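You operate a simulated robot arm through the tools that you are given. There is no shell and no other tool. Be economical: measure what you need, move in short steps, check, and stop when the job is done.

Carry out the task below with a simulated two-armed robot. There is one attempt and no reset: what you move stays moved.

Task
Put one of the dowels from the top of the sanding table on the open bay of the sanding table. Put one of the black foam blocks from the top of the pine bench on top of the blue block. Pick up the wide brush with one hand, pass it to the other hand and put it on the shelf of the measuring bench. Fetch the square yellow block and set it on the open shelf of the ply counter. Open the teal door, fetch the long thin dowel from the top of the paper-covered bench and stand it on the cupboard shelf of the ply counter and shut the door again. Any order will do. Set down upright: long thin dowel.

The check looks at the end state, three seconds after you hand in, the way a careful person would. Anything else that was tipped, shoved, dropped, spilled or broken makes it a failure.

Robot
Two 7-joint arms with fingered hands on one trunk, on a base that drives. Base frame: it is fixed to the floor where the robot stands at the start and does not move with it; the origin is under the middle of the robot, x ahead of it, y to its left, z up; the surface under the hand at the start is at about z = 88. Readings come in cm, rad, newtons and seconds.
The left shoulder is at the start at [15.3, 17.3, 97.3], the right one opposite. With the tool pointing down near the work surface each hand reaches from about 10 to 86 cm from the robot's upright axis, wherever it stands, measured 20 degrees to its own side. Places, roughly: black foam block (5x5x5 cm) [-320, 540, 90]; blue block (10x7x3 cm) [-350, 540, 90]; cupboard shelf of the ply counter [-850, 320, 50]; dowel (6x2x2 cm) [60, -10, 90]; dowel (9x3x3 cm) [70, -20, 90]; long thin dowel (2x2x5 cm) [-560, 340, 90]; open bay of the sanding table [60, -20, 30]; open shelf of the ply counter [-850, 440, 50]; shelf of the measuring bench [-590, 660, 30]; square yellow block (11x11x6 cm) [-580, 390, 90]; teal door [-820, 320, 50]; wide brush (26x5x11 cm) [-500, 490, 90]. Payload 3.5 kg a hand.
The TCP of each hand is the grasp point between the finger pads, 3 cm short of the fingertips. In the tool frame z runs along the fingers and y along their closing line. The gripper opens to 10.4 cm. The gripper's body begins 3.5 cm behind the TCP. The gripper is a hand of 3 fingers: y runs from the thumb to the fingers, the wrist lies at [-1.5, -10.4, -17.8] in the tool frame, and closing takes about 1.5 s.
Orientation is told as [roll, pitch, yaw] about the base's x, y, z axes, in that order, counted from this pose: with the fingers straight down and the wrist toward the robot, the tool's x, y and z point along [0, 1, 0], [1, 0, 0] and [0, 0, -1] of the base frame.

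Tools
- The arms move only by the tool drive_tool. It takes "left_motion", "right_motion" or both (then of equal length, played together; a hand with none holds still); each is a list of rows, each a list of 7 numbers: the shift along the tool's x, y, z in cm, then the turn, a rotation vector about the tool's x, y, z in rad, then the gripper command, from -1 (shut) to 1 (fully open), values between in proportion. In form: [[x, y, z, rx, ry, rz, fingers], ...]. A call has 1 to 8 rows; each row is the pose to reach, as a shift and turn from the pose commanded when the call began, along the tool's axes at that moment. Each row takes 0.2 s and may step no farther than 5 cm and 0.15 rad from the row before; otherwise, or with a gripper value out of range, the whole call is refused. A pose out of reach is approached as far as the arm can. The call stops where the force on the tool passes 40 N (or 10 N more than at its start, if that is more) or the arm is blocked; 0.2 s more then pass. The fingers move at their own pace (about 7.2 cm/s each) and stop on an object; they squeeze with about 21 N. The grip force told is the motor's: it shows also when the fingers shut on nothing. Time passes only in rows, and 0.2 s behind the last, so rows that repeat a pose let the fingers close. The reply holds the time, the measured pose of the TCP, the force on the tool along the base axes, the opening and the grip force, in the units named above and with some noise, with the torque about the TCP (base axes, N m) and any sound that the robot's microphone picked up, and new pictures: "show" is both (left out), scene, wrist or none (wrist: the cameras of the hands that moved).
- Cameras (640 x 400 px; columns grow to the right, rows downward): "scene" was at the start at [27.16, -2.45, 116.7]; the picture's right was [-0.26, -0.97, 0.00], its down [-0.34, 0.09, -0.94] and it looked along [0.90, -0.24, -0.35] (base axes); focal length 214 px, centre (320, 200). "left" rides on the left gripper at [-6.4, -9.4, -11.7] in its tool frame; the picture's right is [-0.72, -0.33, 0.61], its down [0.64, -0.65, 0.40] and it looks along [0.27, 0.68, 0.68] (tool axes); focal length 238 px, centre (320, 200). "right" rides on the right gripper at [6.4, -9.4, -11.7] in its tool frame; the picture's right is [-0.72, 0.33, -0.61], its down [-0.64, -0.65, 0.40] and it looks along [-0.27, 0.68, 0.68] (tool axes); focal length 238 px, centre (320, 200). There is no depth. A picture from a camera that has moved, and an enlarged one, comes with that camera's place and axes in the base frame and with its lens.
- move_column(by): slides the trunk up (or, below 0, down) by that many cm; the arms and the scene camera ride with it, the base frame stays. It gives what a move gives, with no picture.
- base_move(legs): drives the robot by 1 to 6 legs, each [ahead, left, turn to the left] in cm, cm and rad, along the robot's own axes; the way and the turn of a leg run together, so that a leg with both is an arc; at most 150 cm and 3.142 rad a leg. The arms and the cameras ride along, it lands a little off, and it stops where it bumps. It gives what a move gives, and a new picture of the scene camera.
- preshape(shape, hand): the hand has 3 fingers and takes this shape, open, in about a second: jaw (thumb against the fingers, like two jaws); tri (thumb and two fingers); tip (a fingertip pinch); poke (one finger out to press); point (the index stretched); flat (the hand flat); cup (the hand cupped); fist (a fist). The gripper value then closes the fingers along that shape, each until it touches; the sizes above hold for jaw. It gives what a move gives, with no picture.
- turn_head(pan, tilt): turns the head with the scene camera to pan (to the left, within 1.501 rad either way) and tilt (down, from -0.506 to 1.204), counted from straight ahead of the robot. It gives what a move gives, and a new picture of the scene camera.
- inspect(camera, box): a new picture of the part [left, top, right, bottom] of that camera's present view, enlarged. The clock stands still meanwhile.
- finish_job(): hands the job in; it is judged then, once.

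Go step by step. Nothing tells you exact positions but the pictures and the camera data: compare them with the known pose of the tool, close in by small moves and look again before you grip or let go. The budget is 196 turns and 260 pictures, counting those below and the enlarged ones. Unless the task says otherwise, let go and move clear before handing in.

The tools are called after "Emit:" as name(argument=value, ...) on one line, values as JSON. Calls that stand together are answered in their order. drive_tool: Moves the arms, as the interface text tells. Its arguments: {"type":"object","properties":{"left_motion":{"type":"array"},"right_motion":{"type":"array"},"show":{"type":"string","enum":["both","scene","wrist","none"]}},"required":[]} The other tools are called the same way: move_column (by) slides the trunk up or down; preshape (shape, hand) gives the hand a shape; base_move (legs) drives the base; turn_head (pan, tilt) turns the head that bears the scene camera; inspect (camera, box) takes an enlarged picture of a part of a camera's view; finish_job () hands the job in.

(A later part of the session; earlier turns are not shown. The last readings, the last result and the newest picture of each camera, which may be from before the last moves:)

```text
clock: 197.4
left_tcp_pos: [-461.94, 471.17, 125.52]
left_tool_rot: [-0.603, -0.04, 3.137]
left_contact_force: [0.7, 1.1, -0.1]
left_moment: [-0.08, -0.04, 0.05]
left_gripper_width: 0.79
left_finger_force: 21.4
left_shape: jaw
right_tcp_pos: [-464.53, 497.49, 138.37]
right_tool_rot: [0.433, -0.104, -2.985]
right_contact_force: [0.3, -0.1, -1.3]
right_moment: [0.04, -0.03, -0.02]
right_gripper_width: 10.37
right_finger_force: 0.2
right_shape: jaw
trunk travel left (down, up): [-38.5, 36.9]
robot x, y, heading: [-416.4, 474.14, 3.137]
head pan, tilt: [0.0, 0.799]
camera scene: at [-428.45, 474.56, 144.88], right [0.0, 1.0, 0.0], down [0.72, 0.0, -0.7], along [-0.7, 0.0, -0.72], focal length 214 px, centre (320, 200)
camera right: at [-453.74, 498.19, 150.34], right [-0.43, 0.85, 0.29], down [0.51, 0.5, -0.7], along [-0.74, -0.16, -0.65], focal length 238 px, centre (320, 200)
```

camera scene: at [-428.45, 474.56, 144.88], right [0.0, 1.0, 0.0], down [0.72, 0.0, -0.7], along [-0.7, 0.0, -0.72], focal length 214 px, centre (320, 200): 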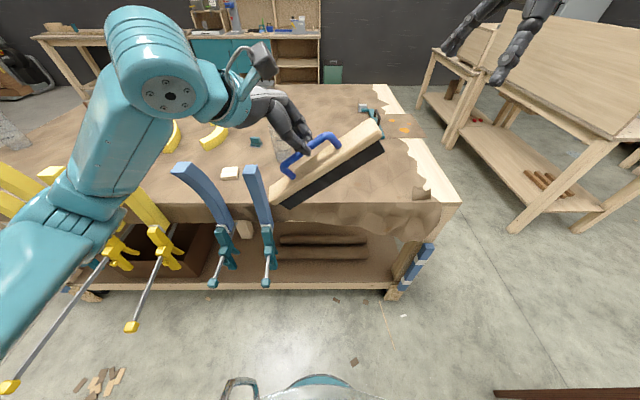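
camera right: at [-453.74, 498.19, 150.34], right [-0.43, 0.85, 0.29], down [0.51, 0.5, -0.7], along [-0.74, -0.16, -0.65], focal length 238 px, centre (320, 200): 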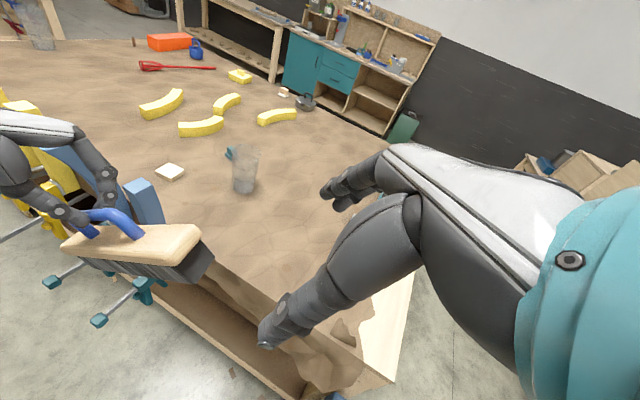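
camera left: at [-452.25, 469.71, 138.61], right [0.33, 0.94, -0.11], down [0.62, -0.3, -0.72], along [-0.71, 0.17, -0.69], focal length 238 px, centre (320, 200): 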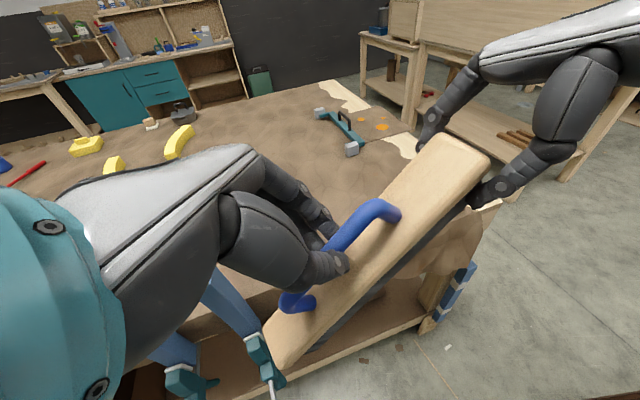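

Handover succeeded. I unroll the left hand so the brush hangs level, moving it to the left hand's own side, and lift the right hand clear.

Emit:
drive_tool(left_motion=[[1.6, 0, -2.1, 0, 0.1, 0, -1], [3.2, 0, -4.2, 0, 0.2, 0, -1], [4.8, 0, -6.3, 0, 0.3, 0, -1], [6.4, 0, -8.4, 0, 0.4, 0, -1], [8, 0, -10.5, 0, 0.5, 0, -1], [9.6, 0, -12.6, 0, 0.6, 0, -1], [9.6, 0, -12.6, 0, 0.6, 0, -1]], right_motion=[[-1, 0, 0, 0, -0.07, 0, 0.5], [-2, 0, 0, 0, -0.14, 0, 0.5], [-3, 0, 0, 0, -0.21, 0, 0.5], [-4, 0, 0, 0, -0.28, 0, 0.5], [-5, 0, 0, 0, -0.35, 0, 0.5], [-6, 0, 0, 0, -0.42, 0, 0.5], [-7, 0, 0, 0, -0.42, 0, 0.5]])

```text
clock: 199.0
left_tcp_pos: [-461.92, 455.9, 130.45]
left_tool_rot: [-0.001, -0.036, 3.137]
left_contact_force: [-0.5, 0.8, -2.1]
left_moment: [-0.01, 0.0, -0.01]
left_gripper_width: 0.77
left_finger_force: 20.8
left_shape: jaw
right_tcp_pos: [-465.97, 503.96, 135.24]
right_tool_rot: [0.01, -0.106, -2.989]
right_contact_force: [-0.2, -0.1, -0.2]
right_moment: [0.01, -0.01, 0.0]
right_gripper_width: 7.83
right_finger_force: 0.0
right_shape: jaw
trunk travel left (down, up): [-38.5, 36.9]
robot x, y, heading: [-416.21, 474.51, 3.14]
head pan, tilt: [0.0, 0.799]
camera scene: at [-428.51, 474.58, 144.87], right [0.0, 1.0, 0.0], down [0.72, 0.0, -0.7], along [-0.7, 0.0, -0.72], focal length 214 px, centre (320, 200)
camera right: at [-454.63, 499.28, 145.97], right [-0.37, 0.68, 0.64], down [0.5, 0.72, -0.48], along [-0.78, 0.14, -0.61], focal length 238 px, centre (320, 200)
camera left: at [-452.07, 462.28, 141.97], right [0.31, 0.72, -0.62], down [0.63, -0.64, -0.43], along [-0.71, -0.26, -0.65], focal length 238 px, centre (320, 200)
```

scene: 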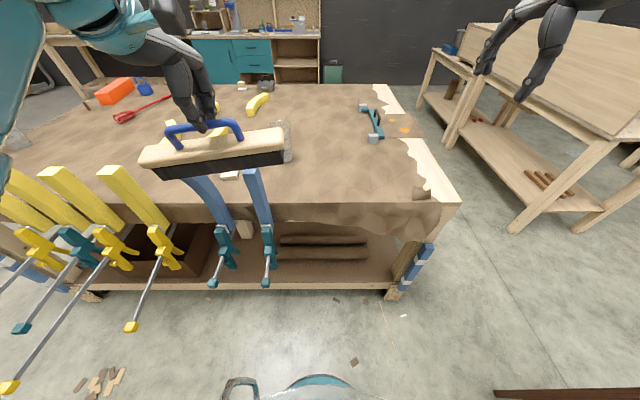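
right: 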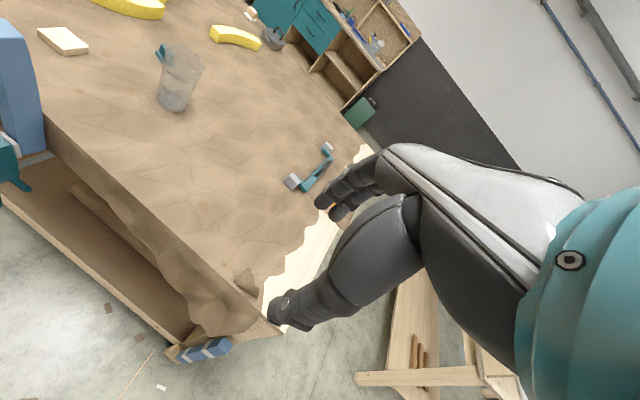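
left: 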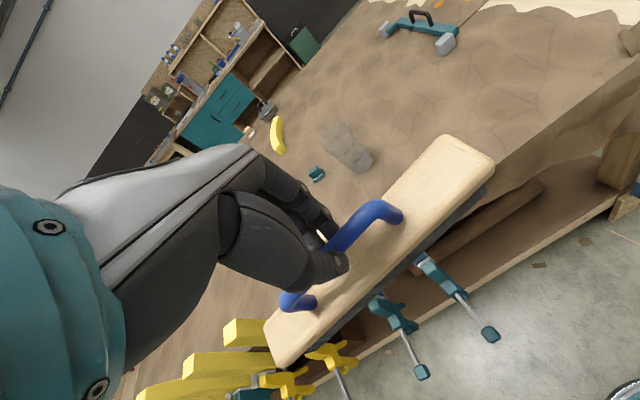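

The brush hangs level in the left hand. The chair blocks the near end, so I go round the paper bench's low-y side to the back aisle.

Emit:
base_move(legs=[[-14, 0, 0], [0, 112, 0], [0, 112, 0], [145, 0, 0]])

Emit:
turn_head(pan=-0.4, tilt=0.5)

```text
clock: 217.9
left_tcp_pos: [-596.31, 233.71, 130.5]
left_tool_rot: [-0.001, -0.036, 3.116]
left_contact_force: [0.6, 0.2, -1.5]
left_moment: [0.01, -0.01, 0.03]
left_gripper_width: 0.77
left_finger_force: 21.2
left_shape: jaw
right_tcp_pos: [-599.41, 281.58, 135.39]
right_tool_rot: [0.013, -0.104, -3.01]
right_contact_force: [0.6, -0.3, -0.4]
right_moment: [0.01, -0.02, 0.01]
right_gripper_width: 7.82
right_finger_force: 0.0
right_shape: jaw
trunk travel left (down, up): [-38.5, 36.9]
robot x, y, heading: [-550.44, 251.46, 3.112]
head pan, tilt: [0.0, 0.799]
camera scene: at [-562.65, 251.5, 144.88], right [0.02, 1.0, 0.0], down [0.72, -0.02, -0.7], along [-0.7, 0.02, -0.72], focal length 214 px, centre (320, 200)
```

scene: 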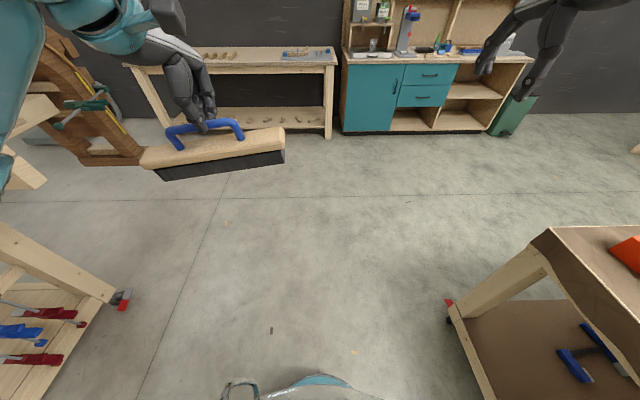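

```text
clock: 218.8
left_tcp_pos: [-596.27, 233.56, 130.48]
left_tool_rot: [-0.002, -0.038, 3.116]
left_contact_force: [0.0, -0.9, -1.8]
left_moment: [0.0, -0.04, 0.0]
left_gripper_width: 0.79
left_finger_force: 21.4
left_shape: jaw
right_tcp_pos: [-599.59, 281.5, 135.29]
right_tool_rot: [0.012, -0.105, -3.01]
right_contact_force: [-0.2, 0.9, -0.5]
right_moment: [0.01, -0.03, 0.0]
right_gripper_width: 7.82
right_finger_force: 0.1
right_shape: jaw
trunk travel left (down, up): [-38.5, 36.9]
robot x, y, heading: [-550.32, 251.6, 3.117]
head pan, tilt: [-0.4, 0.499]
camera scene: at [-562.87, 255.03, 147.47], right [0.41, 0.91, 0.0], down [0.44, -0.2, -0.88], along [-0.8, 0.36, -0.48], focal length 214 px, centre (320, 200)
```

scene: 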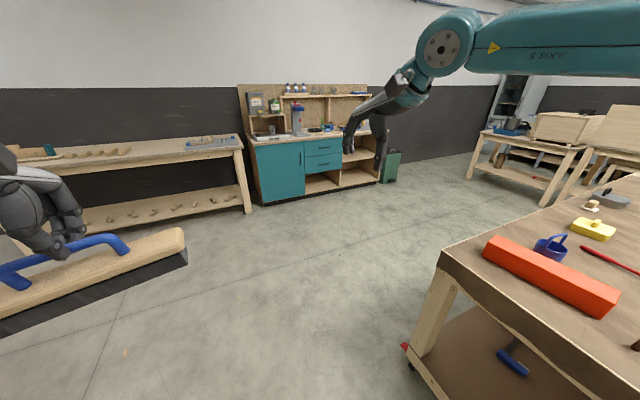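

I continue to the back aisle and turn toward +y.

Emit:
base_move(legs=[[135, 0, 0], [0, 0, -1.545], [145, 0, 0], [90, 0, 0]])

Emit:
turn_head(pan=-0.5, tilt=0.7)

```text
clock: 240.6
left_tcp_pos: [-706.72, 535.69, 130.49]
left_tool_rot: [-0.003, -0.038, 1.576]
left_contact_force: [0.1, 0.0, -3.0]
left_moment: [-0.03, 0.02, -0.01]
left_gripper_width: 0.79
left_finger_force: 21.4
left_shape: jaw
right_tcp_pos: [-659.04, 540.45, 135.37]
right_tool_rot: [0.011, -0.106, 1.734]
right_contact_force: [-0.4, 0.3, 0.0]
right_moment: [0.03, -0.01, -0.02]
right_gripper_width: 7.84
right_finger_force: 0.1
right_shape: jaw
trunk travel left (down, up): [-38.5, 36.9]
robot x, y, heading: [-688.12, 490.17, 1.573]
head pan, tilt: [-0.4, 0.499]
camera scene: at [-684.47, 502.81, 147.47], right [0.92, -0.38, 0.0], down [-0.18, -0.44, -0.88], along [0.34, 0.81, -0.48], focal length 214 px, centre (320, 200)
```

scene: 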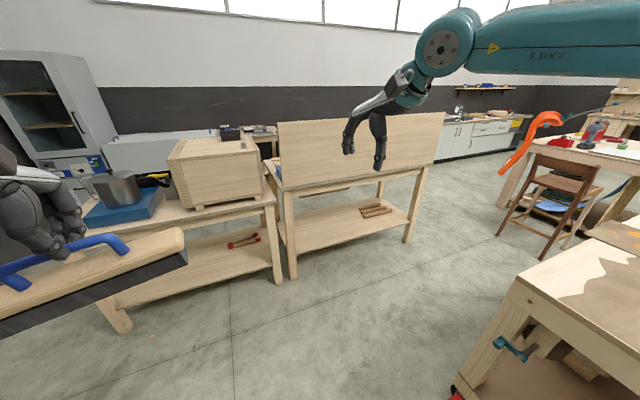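

```text
clock: 241.3
left_tcp_pos: [-706.93, 535.6, 130.45]
left_tool_rot: [-0.002, -0.037, 1.576]
left_contact_force: [0.3, -0.2, -2.5]
left_moment: [-0.02, -0.03, -0.02]
left_gripper_width: 0.77
left_finger_force: 21.1
left_shape: jaw
right_tcp_pos: [-659.04, 540.42, 135.45]
right_tool_rot: [0.013, -0.105, 1.735]
right_contact_force: [0.1, -1.2, 0.2]
right_moment: [0.02, -0.01, -0.01]
right_gripper_width: 7.86
right_finger_force: 0.1
right_shape: jaw
trunk travel left (down, up): [-38.5, 36.9]
robot x, y, heading: [-688.18, 490.0, 1.576]
head pan, tilt: [-0.499, 0.7]
camera scene: at [-683.94, 501.86, 145.71], right [0.88, -0.47, 0.0], down [-0.3, -0.57, -0.77], along [0.36, 0.67, -0.64], focal length 214 px, centre (320, 200)
```

scene: 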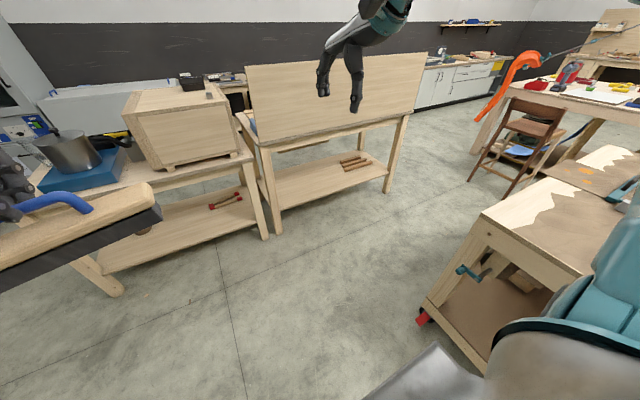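

The measuring bench (front y≈630, x -656..-532) has a board standing on its top; its shelf is at z≈26 with sticks on the right part. Here in free space I lower the trunk and both hands to slip under the top.

Emit:
move_column(by=-38)

Emit:
drive_tool(left_motion=[[0, 0, 4.5, 0, 0, 0, -1], [0, 0, 9, 0, 0, 0, -1], [0, 0, 13.5, 0, 0, 0, -1], [0, 0, 18, 0, 0, 0, -1], [0, 0, 22.5, 0, 0, 0, -1], [0, 0, 27, 0, 0, 0, -1], [0, 0, 31.5, 0, 0, 0, -1], [0, 0, 36, 0, 0, 0, -1]], right_motion=[[0, 0, 4.5, 0, 0, 0, 0], [0, 0, 9, 0, 0, 0, 0], [0, 0, 13.5, 0, 0, 0, 0], [0, 0, 18, 0, 0, 0, 0], [0, 0, 22.5, 0, 0, 0, 0], [0, 0, 27, 0, 0, 0, 0], [0, 0, 31.5, 0, 0, 0, 0], [0, 0, 36, 0, 0, 0, 0]], show="scene")

```text
clock: 245.0
left_tcp_pos: [-706.89, 535.61, 92.45]
left_tool_rot: [-0.002, -0.038, 1.577]
left_contact_force: [-0.4, 0.0, -2.6]
left_moment: [-0.02, -0.02, -0.03]
left_gripper_width: 0.79
left_finger_force: 20.6
left_shape: jaw
right_tcp_pos: [-659.02, 540.34, 97.46]
right_tool_rot: [0.012, -0.105, 1.735]
right_contact_force: [0.3, -0.1, -0.3]
right_moment: [-0.01, 0.0, 0.03]
right_gripper_width: 7.8
right_finger_force: 0.0
right_shape: jaw
trunk travel left (down, up): [-0.5, 74.9]
robot x, y, heading: [-687.76, 490.2, 1.574]
head pan, tilt: [-0.499, 0.7]
```

```text
clock: 246.8
left_tcp_pos: [-706.49, 537.12, 56.68]
left_tool_rot: [-0.003, -0.037, 1.574]
left_contact_force: [0.0, 0.7, -2.3]
left_moment: [-0.02, -0.02, -0.03]
left_gripper_width: 0.77
left_finger_force: 21.1
left_shape: jaw
left hand out of reach, approached as far as the arm can: row 1, 2, 3, 4, 5, 6, 7
right_tcp_pos: [-660.23, 544.03, 61.7]
right_tool_rot: [0.013, -0.107, 1.734]
right_contact_force: [0.0, -0.3, -0.2]
right_moment: [0.01, -0.01, -0.02]
right_gripper_width: 5.24
right_finger_force: 0.1
right_shape: jaw
right hand out of reach, approached as far as the arm can: row 5
trunk travel left (down, up): [-0.5, 74.9]
robot x, y, heading: [-687.66, 489.67, 1.578]
head pan, tilt: [-0.499, 0.7]
camera scene: at [-684.03, 520.21, 106.13], right [0.88, -0.47, 0.0], down [-0.31, -0.57, -0.76], along [0.36, 0.67, -0.64], focal length 214 px, centre (320, 200)
```

scene: 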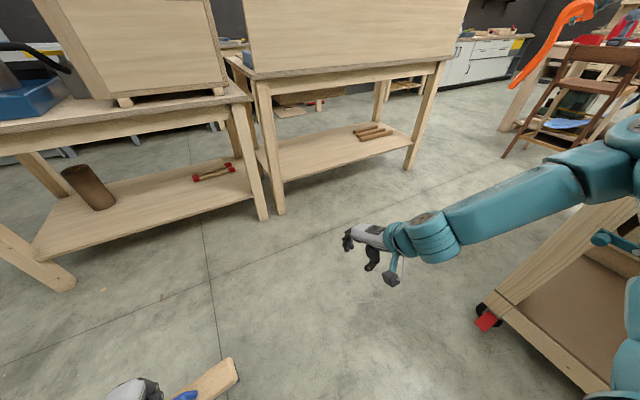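

Both lowered fine. I lower 9 cm more, then drive to in front of the measuring bench.

Emit:
drive_tool(left_motion=[[0, 0, 4.5, 0, 0, 0, -1], [0, 0, 9, 0, 0, 0, -1], [0, 0, 9, 0, 0, 0, -1]], right_motion=[[0, 0, 4.5, 0, 0, 0, 0], [0, 0, 9, 0, 0, 0, 0], [0, 0, 9, 0, 0, 0, 0]], show="none")

Emit:
base_move(legs=[[73, 0, 0], [0, -100, 0]])

Emit:
turn_head(pan=0.2, tilt=0.8)

```text
clock: 247.6
left_tcp_pos: [-706.44, 537.29, 47.57]
left_tool_rot: [-0.002, -0.039, 1.575]
left_contact_force: [0.5, -0.6, -2.8]
left_moment: [0.01, 0.01, -0.04]
left_gripper_width: 0.76
left_finger_force: 21.3
left_shape: jaw
right_tcp_pos: [-659.83, 547.12, 56.57]
right_tool_rot: [0.011, -0.1, 1.734]
right_contact_force: [-0.4, 0.2, 0.5]
right_moment: [0.02, -0.02, -0.02]
right_gripper_width: 5.2
right_finger_force: 0.0
right_shape: jaw
right hand out of reach, approached as far as the arm can: row 1, 2, 3
trunk travel left (down, up): [-0.5, 74.9]
robot x, y, heading: [-687.86, 490.21, 1.577]
head pan, tilt: [-0.499, 0.7]
```

```text
clock: 256.5
left_tcp_pos: [-605.12, 611.52, 47.72]
left_tool_rot: [-0.001, -0.037, 1.571]
left_contact_force: [0.0, -0.2, -2.2]
left_moment: [-0.03, 0.0, 0.01]
left_gripper_width: 0.76
left_finger_force: 20.9
left_shape: jaw
right_tcp_pos: [-558.4, 621.03, 56.46]
right_tool_rot: [0.012, -0.101, 1.726]
right_contact_force: [0.6, 0.0, 0.8]
right_moment: [-0.01, 0.03, -0.01]
right_gripper_width: 5.2
right_finger_force: 0.1
right_shape: jaw
trunk travel left (down, up): [-0.5, 74.9]
robot x, y, heading: [-587.34, 564.63, 1.568]
head pan, tilt: [-0.499, 0.7]
camera scene: at [-582.86, 594.21, 106.13], right [0.88, -0.48, 0.0], down [-0.31, -0.57, -0.76], along [0.37, 0.67, -0.64], focal length 214 px, centre (320, 200)
```

scene: 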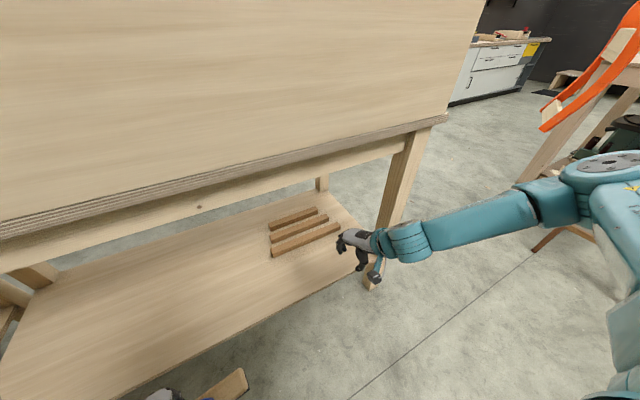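

```text
clock: 257.5
left_tcp_pos: [-605.02, 611.42, 47.63]
left_tool_rot: [-0.002, -0.038, 1.568]
left_contact_force: [0.2, -0.3, -2.3]
left_moment: [0.01, 0.0, 0.02]
left_gripper_width: 0.73
left_finger_force: 20.8
left_shape: jaw
right_tcp_pos: [-558.47, 621.06, 56.58]
right_tool_rot: [0.011, -0.1, 1.728]
right_contact_force: [-0.3, -0.5, -0.5]
right_moment: [0.0, -0.01, -0.02]
right_gripper_width: 5.19
right_finger_force: 0.0
right_shape: jaw
trunk travel left (down, up): [-0.5, 74.9]
robot x, y, heading: [-587.29, 564.14, 1.572]
head pan, tilt: [0.201, 0.799]
camera scene: at [-588.53, 594.66, 105.31], right [0.98, 0.2, 0.0], down [0.14, -0.7, -0.7], along [-0.14, 0.68, -0.72], focal length 214 px, centre (320, 200)
```

scene: 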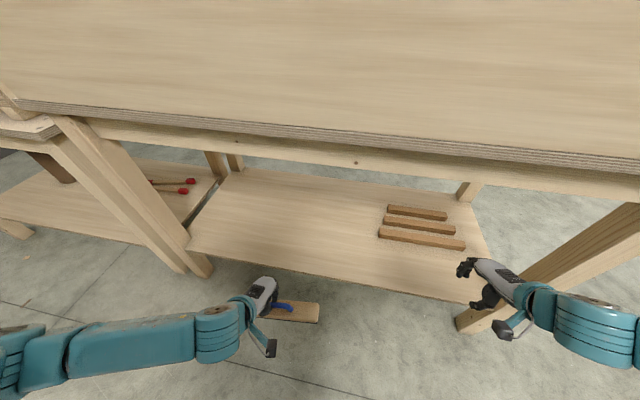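

The view is clear: shelf front edge y≈630.6, sticks at x≥-575, apron bottom ≈ z 75. Rather than driving the bent elbow against the leg, I extend the left arm forward, and tilt the right hand to lie lower.

Emit:
drive_tool(left_motion=[[0, 4, 0, 0, 0, 0, -1], [0, 8, 0, 0, 0, 0, -1], [0, 12, 0, 0, 0, 0, -1], [0, 15, 0, 0, 0, 0, -1]], right_motion=[[0, -3, 0, -0.1, 0, 0, 0], [0, -6, 0, -0.2, 0, 0, 0], [0, -9, 0, -0.3, 0, 0, 0], [0, -12, 0, -0.3, 0, 0, 0]], show="scene")

```text
clock: 258.5
left_tcp_pos: [-604.75, 626.85, 48.26]
left_tool_rot: [-0.003, -0.036, 1.568]
left_contact_force: [0.5, -0.1, -1.5]
left_moment: [-0.03, 0.01, 0.01]
left_gripper_width: 0.74
left_finger_force: 20.8
left_shape: jaw
right_tcp_pos: [-553.45, 618.14, 64.57]
right_tool_rot: [0.007, -0.286, 1.729]
right_contact_force: [-0.4, -0.1, -0.5]
right_moment: [-0.02, 0.0, -0.01]
right_gripper_width: 5.18
right_finger_force: 0.0
right_shape: jaw
right hand out of reach, approached as far as the arm can: row 1, 2, 3, 4
trunk travel left (down, up): [-0.5, 74.9]
robot x, y, heading: [-586.48, 564.28, 1.571]
head pan, tilt: [0.201, 0.799]
camera scene: at [-588.54, 594.68, 105.3], right [0.98, 0.2, 0.0], down [0.14, -0.7, -0.7], along [-0.14, 0.68, -0.72], focal length 214 px, centre (320, 200)
```

scene: 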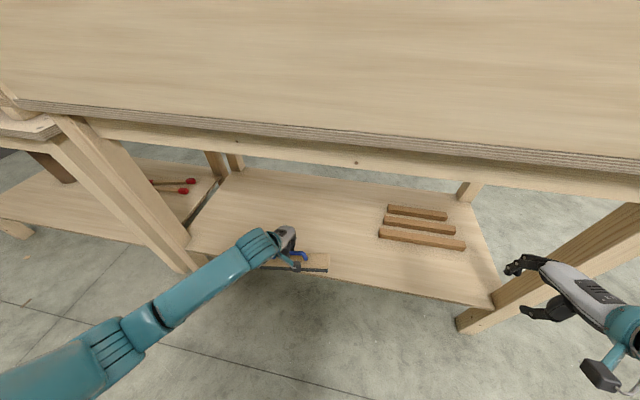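

The left arm extends well. I continue 16 cm more so the brush is above the shelf.

Emit:
drive_tool(left_motion=[[0, 4, 0, 0, 0, 0, -1], [0, 8, 0, 0, 0, 0, -1], [0, 12, 0, 0, 0, 0, -1], [0, 16, 0, 0, 0, 0, -1], [0, 17, 0, 0, 0, 0, -1]], show="both")

```text
clock: 259.7
left_tcp_pos: [-604.87, 643.25, 48.68]
left_tool_rot: [-0.003, -0.037, 1.567]
left_contact_force: [-0.2, 0.1, -1.7]
left_moment: [-0.01, 0.0, -0.01]
left_gripper_width: 0.75
left_finger_force: 21.0
left_shape: jaw
right_tcp_pos: [-553.51, 618.19, 64.61]
right_tool_rot: [0.01, -0.286, 1.728]
right_contact_force: [0.0, -0.1, 1.4]
right_moment: [-0.02, 0.01, -0.02]
right_gripper_width: 5.25
right_finger_force: 0.0
right_shape: jaw
trunk travel left (down, up): [-0.5, 74.9]
robot x, y, heading: [-586.85, 564.1, 1.565]
head pan, tilt: [0.201, 0.799]
camera scene: at [-588.53, 594.67, 105.31], right [0.98, 0.2, 0.0], down [0.14, -0.7, -0.7], along [-0.14, 0.68, -0.72], focal length 214 px, centre (320, 200)
camera left: at [-598.64, 633.49, 60.11], right [0.72, -0.3, -0.62], down [-0.64, -0.64, -0.43], along [-0.27, 0.71, -0.65], focal length 238 px, centre (320, 200)
```

scene: 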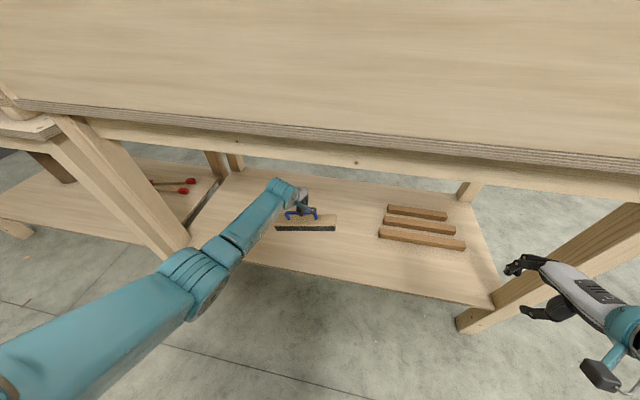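
left: 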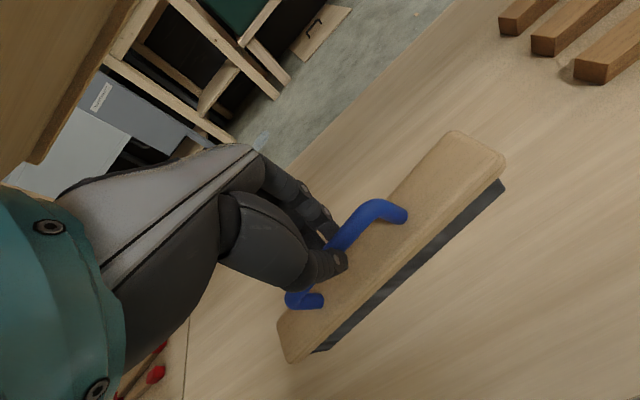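

The brush is over the shelf. I lower it until contact.

Emit:
drive_tool(left_motion=[[0, 0, 3, 0, 0, 0, -1], [0, 0, 6, 0, 0, 0, -1], [0, 0, 8.5, 0, 0, 0, -1], [0, 0, 9.5, 0, 0, 0, -1], [0, 0, 10.3, 0, 0, 0, -1], [0, 0, 11, 0, 0, 0, -1]], show="wrist")

```text
clock: 261.1
left_tcp_pos: [-604.33, 642.3, 40.56]
left_tool_rot: [-0.002, -0.039, 1.569]
left_contact_force: [0.3, -0.9, -1.6]
left_moment: [0.02, 0.09, -0.03]
left_gripper_width: 0.74
left_finger_force: 21.2
left_shape: jaw
left hand out of reach, approached as far as the arm can: row 3, 4, 5, 6
right_tcp_pos: [-553.47, 618.22, 64.69]
right_tool_rot: [0.009, -0.286, 1.729]
right_contact_force: [0.6, 0.5, -1.2]
right_moment: [0.01, 0.0, 0.0]
right_gripper_width: 5.21
right_finger_force: 0.0
right_shape: jaw
trunk travel left (down, up): [-0.5, 74.9]
robot x, y, heading: [-587.21, 564.28, 1.571]
head pan, tilt: [0.201, 0.799]
camera left: at [-598.02, 632.29, 52.01], right [0.72, -0.3, -0.62], down [-0.64, -0.64, -0.43], along [-0.27, 0.71, -0.65], focal length 238 px, centre (320, 200)
```

left: 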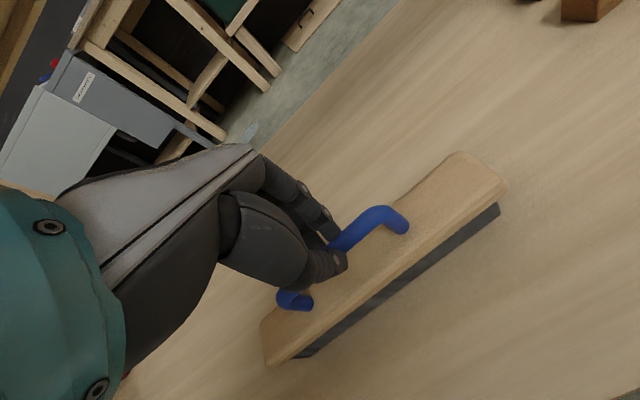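

The arm is at its reach limit at z=40.6. I pull the hand back 7 cm, drive the base 8 cm ahead, and lower again.

Emit:
drive_tool(left_motion=[[0, -2.5, -0.5, 0, 0, 0, -1], [0, -5, -1, 0, 0, 0, -1], [0, -7, -1, 0, 0, 0, -1]], show="none")

Emit:
base_move(legs=[[9, 0, 0]])

Emit:
drive_tool(left_motion=[[0, 0, 2, 0, 0, 0, -1], [0, 0, 3.5, 0, 0, 0, -1], [0, 0, 4.5, 0, 0, 0, -1], [0, 0, 5.3, 0, 0, 0, -1]], show="both")

```text
clock: 261.9
left_tcp_pos: [-603.96, 641.81, 39.98]
left_tool_rot: [-0.003, -0.075, 1.566]
left_contact_force: [-4.0, 2.7, 17.1]
left_moment: [0.09, 0.14, 0.01]
left_gripper_width: 0.92
left_finger_force: 21.1
left_shape: jaw
left hand out of reach, approached as far as the arm can: row 1, 2, 3
right_tcp_pos: [-553.45, 618.2, 64.65]
right_tool_rot: [0.007, -0.288, 1.73]
right_contact_force: [-0.4, -0.4, 0.7]
right_moment: [0.0, -0.01, 0.0]
right_gripper_width: 5.24
right_finger_force: 0.1
right_shape: jaw
trunk travel left (down, up): [-0.5, 74.9]
robot x, y, heading: [-586.88, 564.13, 1.571]
head pan, tilt: [0.201, 0.799]
stopped in row 3 (left hand): the force on the tool passed its limit at 44 N (the readings are from after the stop); the commanded pose is now the measured one
```

```text
clock: 263.0
left_tcp_pos: [-603.91, 650.1, 39.28]
left_tool_rot: [-0.004, -0.059, 1.568]
left_contact_force: [-0.3, 0.0, -0.1]
left_moment: [0.0, -0.01, -0.03]
left_gripper_width: 0.67
left_finger_force: 20.2
left_shape: jaw
right_tcp_pos: [-553.62, 627.15, 64.62]
right_tool_rot: [0.008, -0.286, 1.729]
right_contact_force: [-0.1, -0.2, -0.4]
right_moment: [0.01, -0.01, -0.04]
right_gripper_width: 5.22
right_finger_force: 0.0
right_shape: jaw
trunk travel left (down, up): [-0.5, 74.9]
robot x, y, heading: [-587.18, 573.2, 1.57]
head pan, tilt: [0.201, 0.799]
camera scene: at [-588.58, 603.58, 105.3], right [0.98, 0.2, 0.0], down [0.14, -0.7, -0.7], along [-0.14, 0.68, -0.72], focal length 214 px, centre (320, 200)
```

scene: 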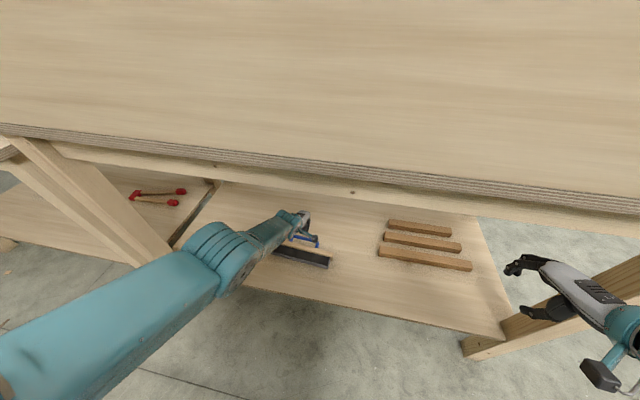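

```text
clock: 264.0
left_tcp_pos: [-604.21, 647.99, 36.38]
left_tool_rot: [-0.002, -0.059, 1.567]
left_contact_force: [0.2, -0.4, 0.6]
left_moment: [0.0, -0.04, 0.02]
left_gripper_width: 0.68
left_finger_force: 21.1
left_shape: jaw
left hand out of reach, approached as far as the arm can: row 1, 2, 3, 4
right_tcp_pos: [-553.52, 627.12, 64.61]
right_tool_rot: [0.008, -0.285, 1.73]
right_contact_force: [-0.5, -0.5, 0.8]
right_moment: [-0.02, 0.02, -0.04]
right_gripper_width: 5.2
right_finger_force: 0.0
right_shape: jaw
trunk travel left (down, up): [-0.5, 74.9]
robot x, y, heading: [-586.73, 573.28, 1.572]
head pan, tilt: [0.201, 0.799]
camera scene: at [-588.59, 603.56, 105.31], right [0.98, 0.2, 0.0], down [0.14, -0.7, -0.7], along [-0.14, 0.68, -0.72], focal length 214 px, centre (320, 200)
camera left: at [-597.93, 637.88, 47.6], right [0.72, -0.29, -0.63], down [-0.64, -0.63, -0.44], along [-0.26, 0.72, -0.64], focal length 238 px, centre (320, 200)
```

scene: 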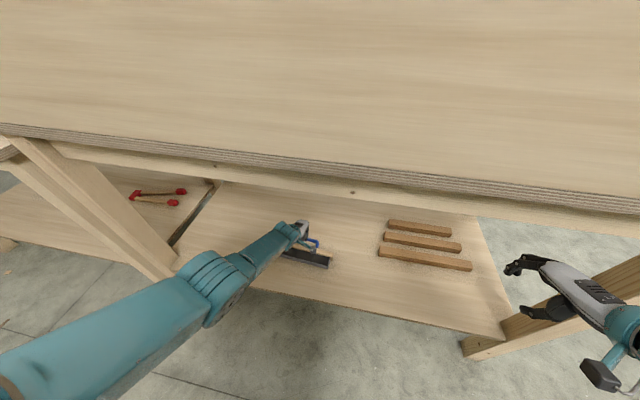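
left: 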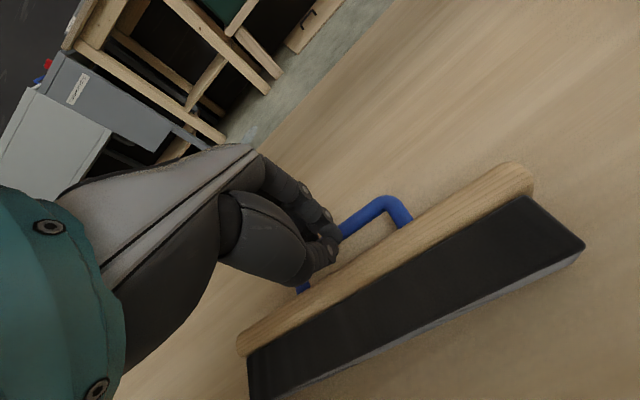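

Contact came earlier than I assumed (shelf ≈ z 29.5) and driving forward tipped the brush in the grip with the bristles toward me. I roll it upright by pulling the handle back and up over the resting bristles.

Emit:
drive_tool(left_motion=[[0, -1, -0.6, 0, 0, 0, -1], [0, -2, -1.2, 0, 0, 0, -1], [0, -3.2, -1.8, 0, 0, 0, -1], [0, -4.5, -2.3, 0, 0, 0, -1], [0, -5.8, -2.7, 0, 0, 0, -1], [0, -7, -3, 0, 0, 0, -1], [0, -7.8, -3.1, 0, 0, 0, -1]], show="both")

```text
clock: 265.6
left_tcp_pos: [-604.11, 640.29, 39.02]
left_tool_rot: [-0.005, -0.061, 1.569]
left_contact_force: [-0.4, -0.7, 0.5]
left_moment: [-0.01, 0.0, 0.03]
left_gripper_width: 0.66
left_finger_force: 20.9
left_shape: jaw
right_tcp_pos: [-553.56, 627.17, 64.62]
right_tool_rot: [0.009, -0.286, 1.731]
right_contact_force: [-0.4, -0.6, -0.5]
right_moment: [0.01, -0.01, 0.01]
right_gripper_width: 5.21
right_finger_force: 0.1
right_shape: jaw
trunk travel left (down, up): [-0.5, 74.9]
robot x, y, heading: [-587.0, 573.03, 1.575]
head pan, tilt: [0.201, 0.799]
camera scene: at [-588.58, 603.56, 105.31], right [0.98, 0.2, 0.0], down [0.14, -0.7, -0.7], along [-0.14, 0.68, -0.72], focal length 214 px, centre (320, 200)
camera left: at [-597.94, 630.14, 50.39], right [0.72, -0.29, -0.63], down [-0.64, -0.63, -0.44], along [-0.26, 0.72, -0.64], focal length 238 px, centre (320, 200)
```

scene: 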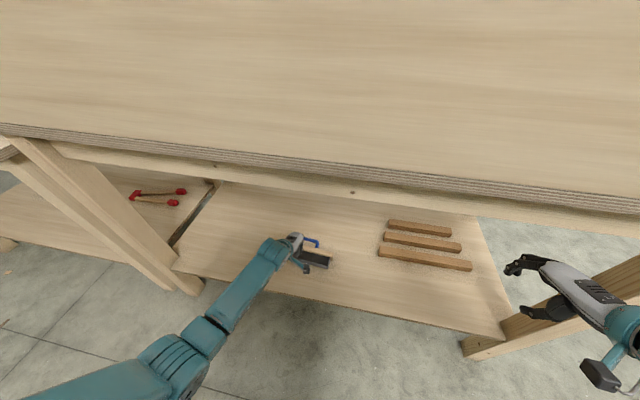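
left: 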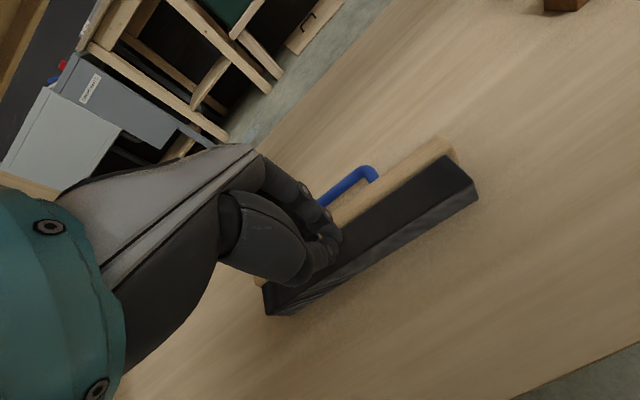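

I take a closer look at how the brush lies now.

Emit:
inspect(camera="scene", box=[250, 210, 370, 290])

Emit:
inspect(camera="left", box=[220, 120, 500, 330])

```text
5.00 times, centred on (310, 250) of scene
camera zoom: at [-588.58, 603.56, 105.31], right [0.98, 0.2, 0.0], down [0.14, -0.7, -0.7], along [-0.14, 0.68, -0.72], focal length 1072 px, centre (370, -50)
```

zoom: 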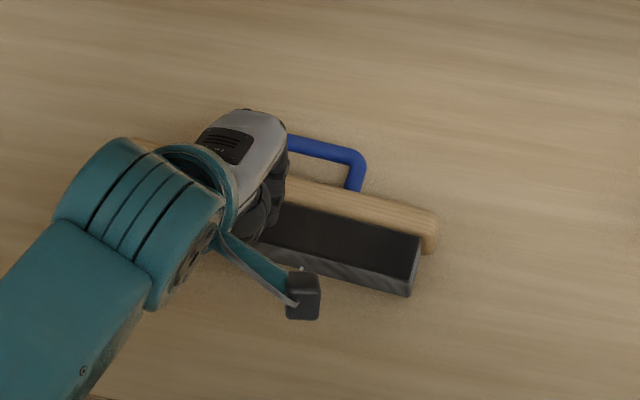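

```text
1.90 times, centred on (360, 225) of left
camera zoom: at [-597.94, 630.14, 50.39], right [0.72, -0.29, -0.63], down [-0.64, -0.63, -0.44], along [-0.26, 0.72, -0.64], focal length 454 px, centre (244, 152)
```

zoom: 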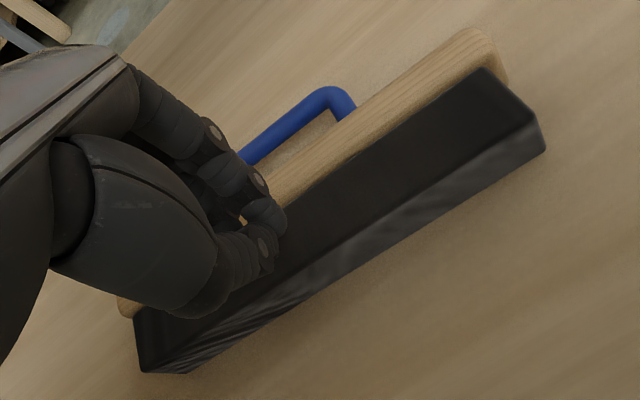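

The brush lies flat on its side, fully on the shelf, no longer gripped; that is a stable resting state and only the long dowel must be upright. I lift the hand carefully.

Emit:
drive_tool(left_motion=[[0, 0, -2, 0, 0, 0, -1], [0, 0, -4, 0, 0, 0, -1], [0, 0, -7, 0, 0, 0, -1]], show="wrist")

```text
clock: 266.4
left_tcp_pos: [-604.44, 639.8, 46.19]
left_tool_rot: [-0.003, -0.059, 1.567]
left_contact_force: [1.4, -0.1, -0.6]
left_moment: [0.02, -0.02, -0.02]
left_gripper_width: 0.67
left_finger_force: 20.8
left_shape: jaw
right_tcp_pos: [-553.55, 627.23, 64.55]
right_tool_rot: [0.009, -0.286, 1.728]
right_contact_force: [-0.4, 0.2, -1.5]
right_moment: [-0.02, -0.01, 0.01]
right_gripper_width: 5.24
right_finger_force: 0.0
right_shape: jaw
trunk travel left (down, up): [-0.5, 74.9]
robot x, y, heading: [-587.14, 573.23, 1.571]
head pan, tilt: [0.201, 0.799]
camera left: at [-598.21, 629.64, 57.46], right [0.72, -0.29, -0.63], down [-0.64, -0.63, -0.44], along [-0.26, 0.72, -0.64], focal length 238 px, centre (320, 200)
```

left: 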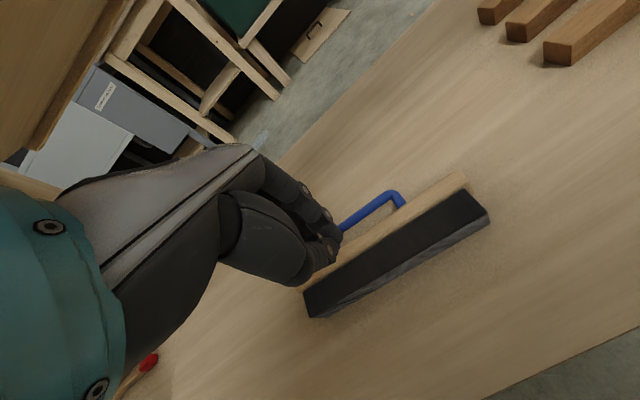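

I raise further and check with the scene camera that the brush stays put.

Emit:
drive_tool(left_motion=[[0, -2, -3, 0, 0, 0, -1], [0, -5, -6, 0, 0, 0, -1]], show="both")

Emit:
inspect(camera="scene", box=[240, 200, 380, 300])

```text
clock: 267.0
left_tcp_pos: [-604.56, 634.44, 52.13]
left_tool_rot: [-0.001, -0.059, 1.568]
left_contact_force: [-0.4, -0.1, 0.0]
left_moment: [-0.01, 0.02, -0.02]
left_gripper_width: 0.67
left_finger_force: 20.6
left_shape: jaw
right_tcp_pos: [-553.52, 627.2, 64.49]
right_tool_rot: [0.006, -0.287, 1.729]
right_contact_force: [-0.1, 0.1, -0.4]
right_moment: [0.04, 0.02, -0.03]
right_gripper_width: 5.23
right_finger_force: 0.1
right_shape: jaw
trunk travel left (down, up): [-0.5, 74.9]
robot x, y, heading: [-587.1, 573.14, 1.568]
head pan, tilt: [0.201, 0.799]
camera scene: at [-588.58, 603.56, 105.32], right [0.98, 0.2, 0.0], down [0.14, -0.7, -0.7], along [-0.14, 0.68, -0.72], focal length 214 px, centre (320, 200)
camera left: at [-598.34, 624.28, 63.26], right [0.72, -0.29, -0.63], down [-0.64, -0.63, -0.44], along [-0.27, 0.72, -0.64], focal length 238 px, centre (320, 200)
```

scene: 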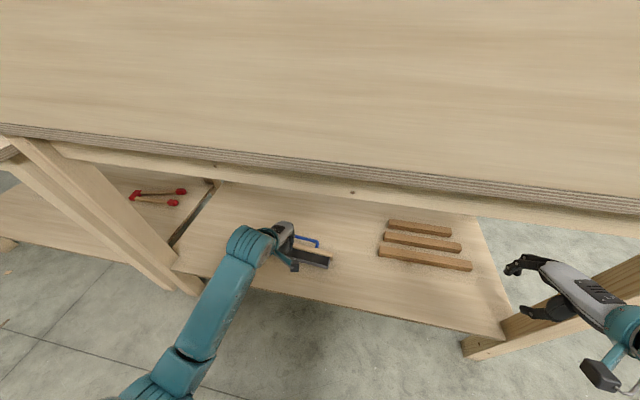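
left: 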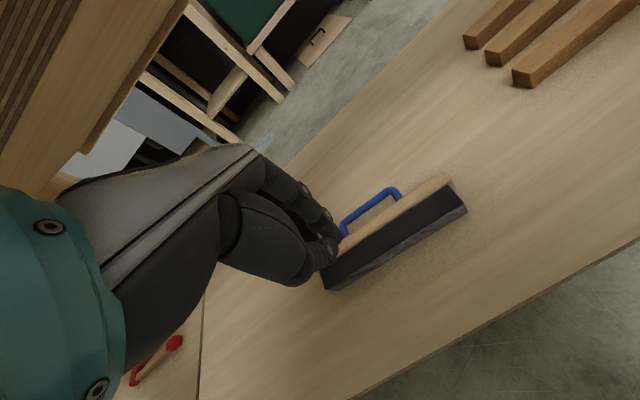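

```text
4.00 times, centred on (310, 250) of scene
camera zoom: at [-588.58, 603.56, 105.32], right [0.98, 0.2, 0.0], down [0.14, -0.7, -0.7], along [-0.14, 0.68, -0.72], focal length 858 px, centre (360, 0)
```

zoom: 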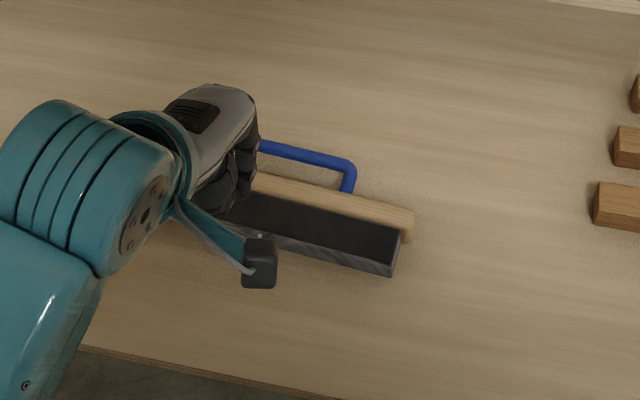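

The brush is released, resting on the shelf. I pull the left hand back and leave sideways.

Emit:
drive_tool(left_motion=[[0, -4, 0, 0, 0, 0, -1], [0, -8, 0, 0, 0, 0, -1], [0, -12, 0, 0, 0, 0, -0.5], [0, -16, 0, 0, 0, 0, 0]], show="none")

Emit:
base_move(legs=[[-9, 0, 0], [0, 100, 0], [-60, 0, 0]])

```text
clock: 268.0
left_tcp_pos: [-604.5, 618.56, 51.14]
left_tool_rot: [-0.003, -0.061, 1.567]
left_contact_force: [-0.3, -0.4, 0.9]
left_moment: [0.0, 0.01, 0.0]
left_gripper_width: 5.15
left_finger_force: 0.1
left_shape: jaw
right_tcp_pos: [-553.6, 627.18, 64.63]
right_tool_rot: [0.008, -0.284, 1.729]
right_contact_force: [-1.1, 0.4, -0.4]
right_moment: [0.0, 0.03, -0.02]
right_gripper_width: 5.22
right_finger_force: 0.0
right_shape: jaw
trunk travel left (down, up): [-0.5, 74.9]
robot x, y, heading: [-587.06, 573.05, 1.573]
head pan, tilt: [0.201, 0.799]
```

```text
clock: 276.9
left_tcp_pos: [-704.84, 549.04, 51.15]
left_tool_rot: [-0.004, -0.059, 1.596]
left_contact_force: [0.2, -0.1, -0.4]
left_moment: [-0.01, 0.0, -0.02]
left_gripper_width: 5.16
left_finger_force: 0.2
left_shape: jaw
right_tcp_pos: [-654.18, 559.06, 64.59]
right_tool_rot: [0.007, -0.286, 1.758]
right_contact_force: [0.8, 0.5, 0.4]
right_moment: [-0.02, 0.02, -0.03]
right_gripper_width: 5.22
right_finger_force: 0.0
right_shape: jaw
trunk travel left (down, up): [-0.5, 74.9]
robot x, y, heading: [-685.84, 504.04, 1.6]
head pan, tilt: [0.201, 0.799]
camera scene: at [-688.52, 534.47, 105.31], right [0.97, 0.23, 0.0], down [0.16, -0.7, -0.7], along [-0.16, 0.68, -0.72], focal length 214 px, centre (320, 200)
```

scene: 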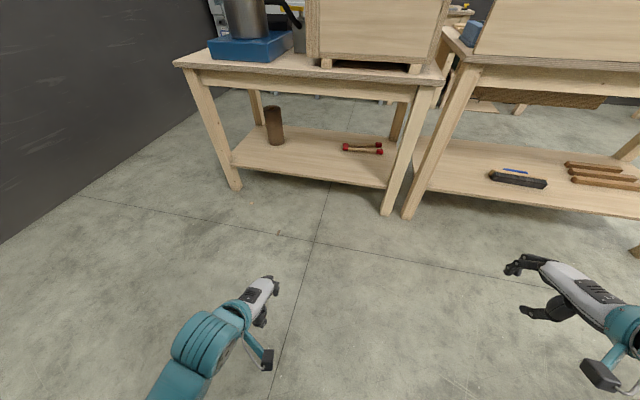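

The brush is in place. Next the yellow block: I raise arms and trunk, then face the back side of the paper bench.

Emit:
drive_tool(left_motion=[[0, 0, -5, 0, 0, 0, 0], [0, 0, -10, 0, 0, 0, 0], [0, 0, -15, 0, 0, 0, 0], [0, 0, -20, 0, 0, 0, 0], [0, 0, -25, 0, 0, 0, 0], [0, 0, -30, 0, 0, 0, 0], [0, 0, -35, 0, 0, 0, 0], [0, 0, -40, 0, 0, 0, 0.5]], right_motion=[[0, 1.3, -4.5, 0, 0, 0, 0], [0, 2.6, -9, 0.05, 0, 0.02, 0], [0, 3.9, -13.5, 0.1, 0, 0.05, 0], [0, 5.2, -18, 0.15, 0, 0.08, 0], [0, 6.5, -22.5, 0.2, 0, 0.11, 0], [0, 7.8, -27, 0.25, 0, 0.14, 0], [0, 9.1, -31.5, 0.286, 0, 0.16, 0], [0, 10, -35, 0.286, 0, 0.16, 0]], show="none")

Emit:
move_column(by=35)

Emit:
base_move(legs=[[-114, 0, 0], [0, 0, -1.6]])

Emit:
turn_head(pan=0.0, tilt=0.7)

```text
clock: 278.7
left_tcp_pos: [-703.65, 556.03, 70.58]
left_tool_rot: [0.047, -0.061, 1.606]
left_contact_force: [-0.5, 0.1, 0.2]
left_moment: [-0.02, 0.0, 0.0]
left_gripper_width: 7.79
left_finger_force: 0.1
left_shape: jaw
left hand out of reach, approached as far as the arm can: row 1, 2, 3, 4, 5, 6, 7, 8
right_tcp_pos: [-653.77, 558.86, 100.76]
right_tool_rot: [0.031, 0.004, 1.604]
right_contact_force: [-0.8, 0.5, 0.7]
right_moment: [0.0, 0.02, -0.02]
right_gripper_width: 5.22
right_finger_force: 0.0
right_shape: jaw
trunk travel left (down, up): [-0.5, 74.9]
robot x, y, heading: [-686.45, 504.13, 1.597]
head pan, tilt: [0.201, 0.799]
```

```text
clock: 282.1
left_tcp_pos: [-703.06, 555.88, 107.52]
left_tool_rot: [0.018, -0.088, 1.613]
left_contact_force: [-0.5, -0.3, 1.1]
left_moment: [0.0, 0.02, 0.01]
left_gripper_width: 7.8
left_finger_force: 0.0
left_shape: jaw
right_tcp_pos: [-653.76, 558.86, 136.1]
right_tool_rot: [0.029, 0.003, 1.603]
right_contact_force: [0.7, -0.5, -0.5]
right_moment: [0.02, -0.04, -0.03]
right_gripper_width: 5.21
right_finger_force: 0.1
right_shape: jaw
trunk travel left (down, up): [-35.5, 39.9]
robot x, y, heading: [-686.14, 503.7, 1.599]
head pan, tilt: [0.201, 0.799]
```

```text
clock: 291.8
left_tcp_pos: [-630.58, 407.41, 106.73]
left_tool_rot: [0.029, -0.074, 0.025]
left_contact_force: [-0.2, 0.7, -0.5]
left_moment: [-0.04, 0.0, 0.01]
left_gripper_width: 7.73
left_finger_force: 0.1
left_shape: jaw
right_tcp_pos: [-628.25, 357.79, 135.98]
right_tool_rot: [0.03, 0.004, 0.015]
right_contact_force: [0.5, -1.4, -0.4]
right_moment: [0.0, 0.01, 0.0]
right_gripper_width: 5.2
right_finger_force: 0.2
right_shape: jaw
trunk travel left (down, up): [-35.5, 39.9]
robot x, y, heading: [-681.8, 390.66, 0.013]
head pan, tilt: [0.201, 0.799]
camera scene: at [-669.36, 392.71, 141.85], right [0.21, -0.98, 0.0], down [-0.7, -0.15, -0.7], along [0.68, 0.15, -0.72], focal length 214 px, centre (320, 200)
```

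scene: 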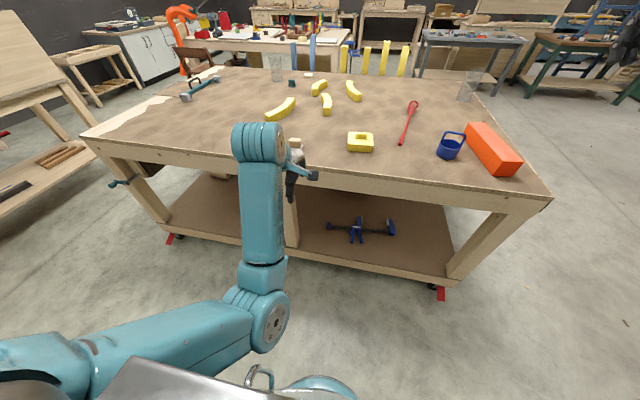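

```text
clock: 292.5
left_tcp_pos: [-630.47, 407.61, 106.75]
left_tool_rot: [0.033, -0.074, 0.027]
left_contact_force: [0.5, -0.7, 0.2]
left_moment: [0.02, 0.01, -0.02]
left_gripper_width: 7.77
left_finger_force: 0.1
left_shape: jaw
right_tcp_pos: [-628.08, 357.92, 135.82]
right_tool_rot: [0.03, 0.003, 0.014]
right_contact_force: [0.1, 0.2, -0.4]
right_moment: [-0.03, 0.04, 0.0]
right_gripper_width: 5.2
right_finger_force: 0.0
right_shape: jaw
trunk travel left (down, up): [-35.5, 39.9]
robot x, y, heading: [-682.29, 390.96, 0.011]
head pan, tilt: [0.0, 0.7]
camera scene: at [-668.75, 391.13, 142.67], right [0.01, -1.0, 0.0], down [-0.64, -0.01, -0.76], along [0.76, 0.01, -0.64], focal length 214 px, centre (320, 200)
```

scene: 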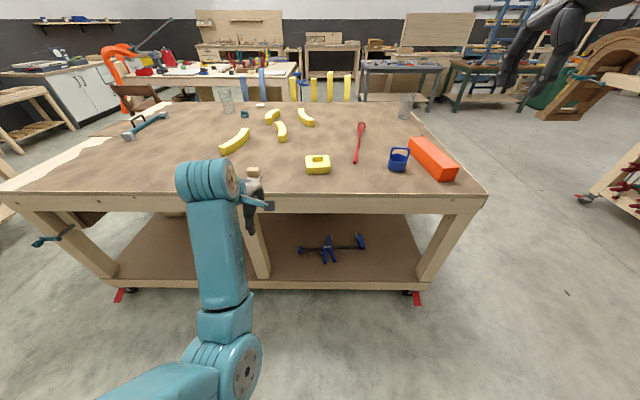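

I inspect the objects near the back edge: yellow block, and look for the long thin dowel.

Emit:
inspect(camera="scene", box=[230, 90, 480, 210])

Emit:
inspect(camera="scene", box=[290, 140, 350, 185])

```text
2.56 times, centred on (355, 150) of scene
camera zoom: at [-668.75, 391.13, 142.67], right [0.01, -1.0, 0.0], down [-0.64, -0.01, -0.76], along [0.76, 0.01, -0.64], focal length 549 px, centre (230, 328)
```

zoom: 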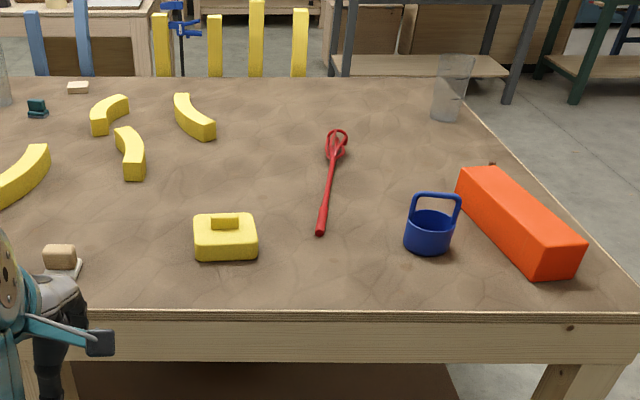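

```text
8.89 times, centred on (320, 162) of scene
camera zoom: at [-668.75, 391.13, 142.67], right [0.01, -1.0, 0.0], down [-0.64, -0.01, -0.76], along [0.76, 0.01, -0.64], focal length 1906 px, centre (320, 533)
```

zoom: 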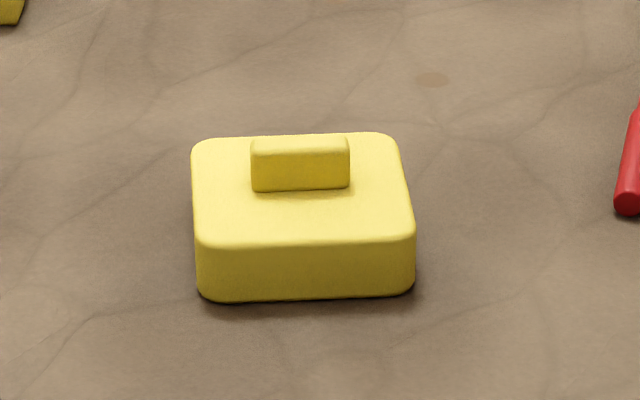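

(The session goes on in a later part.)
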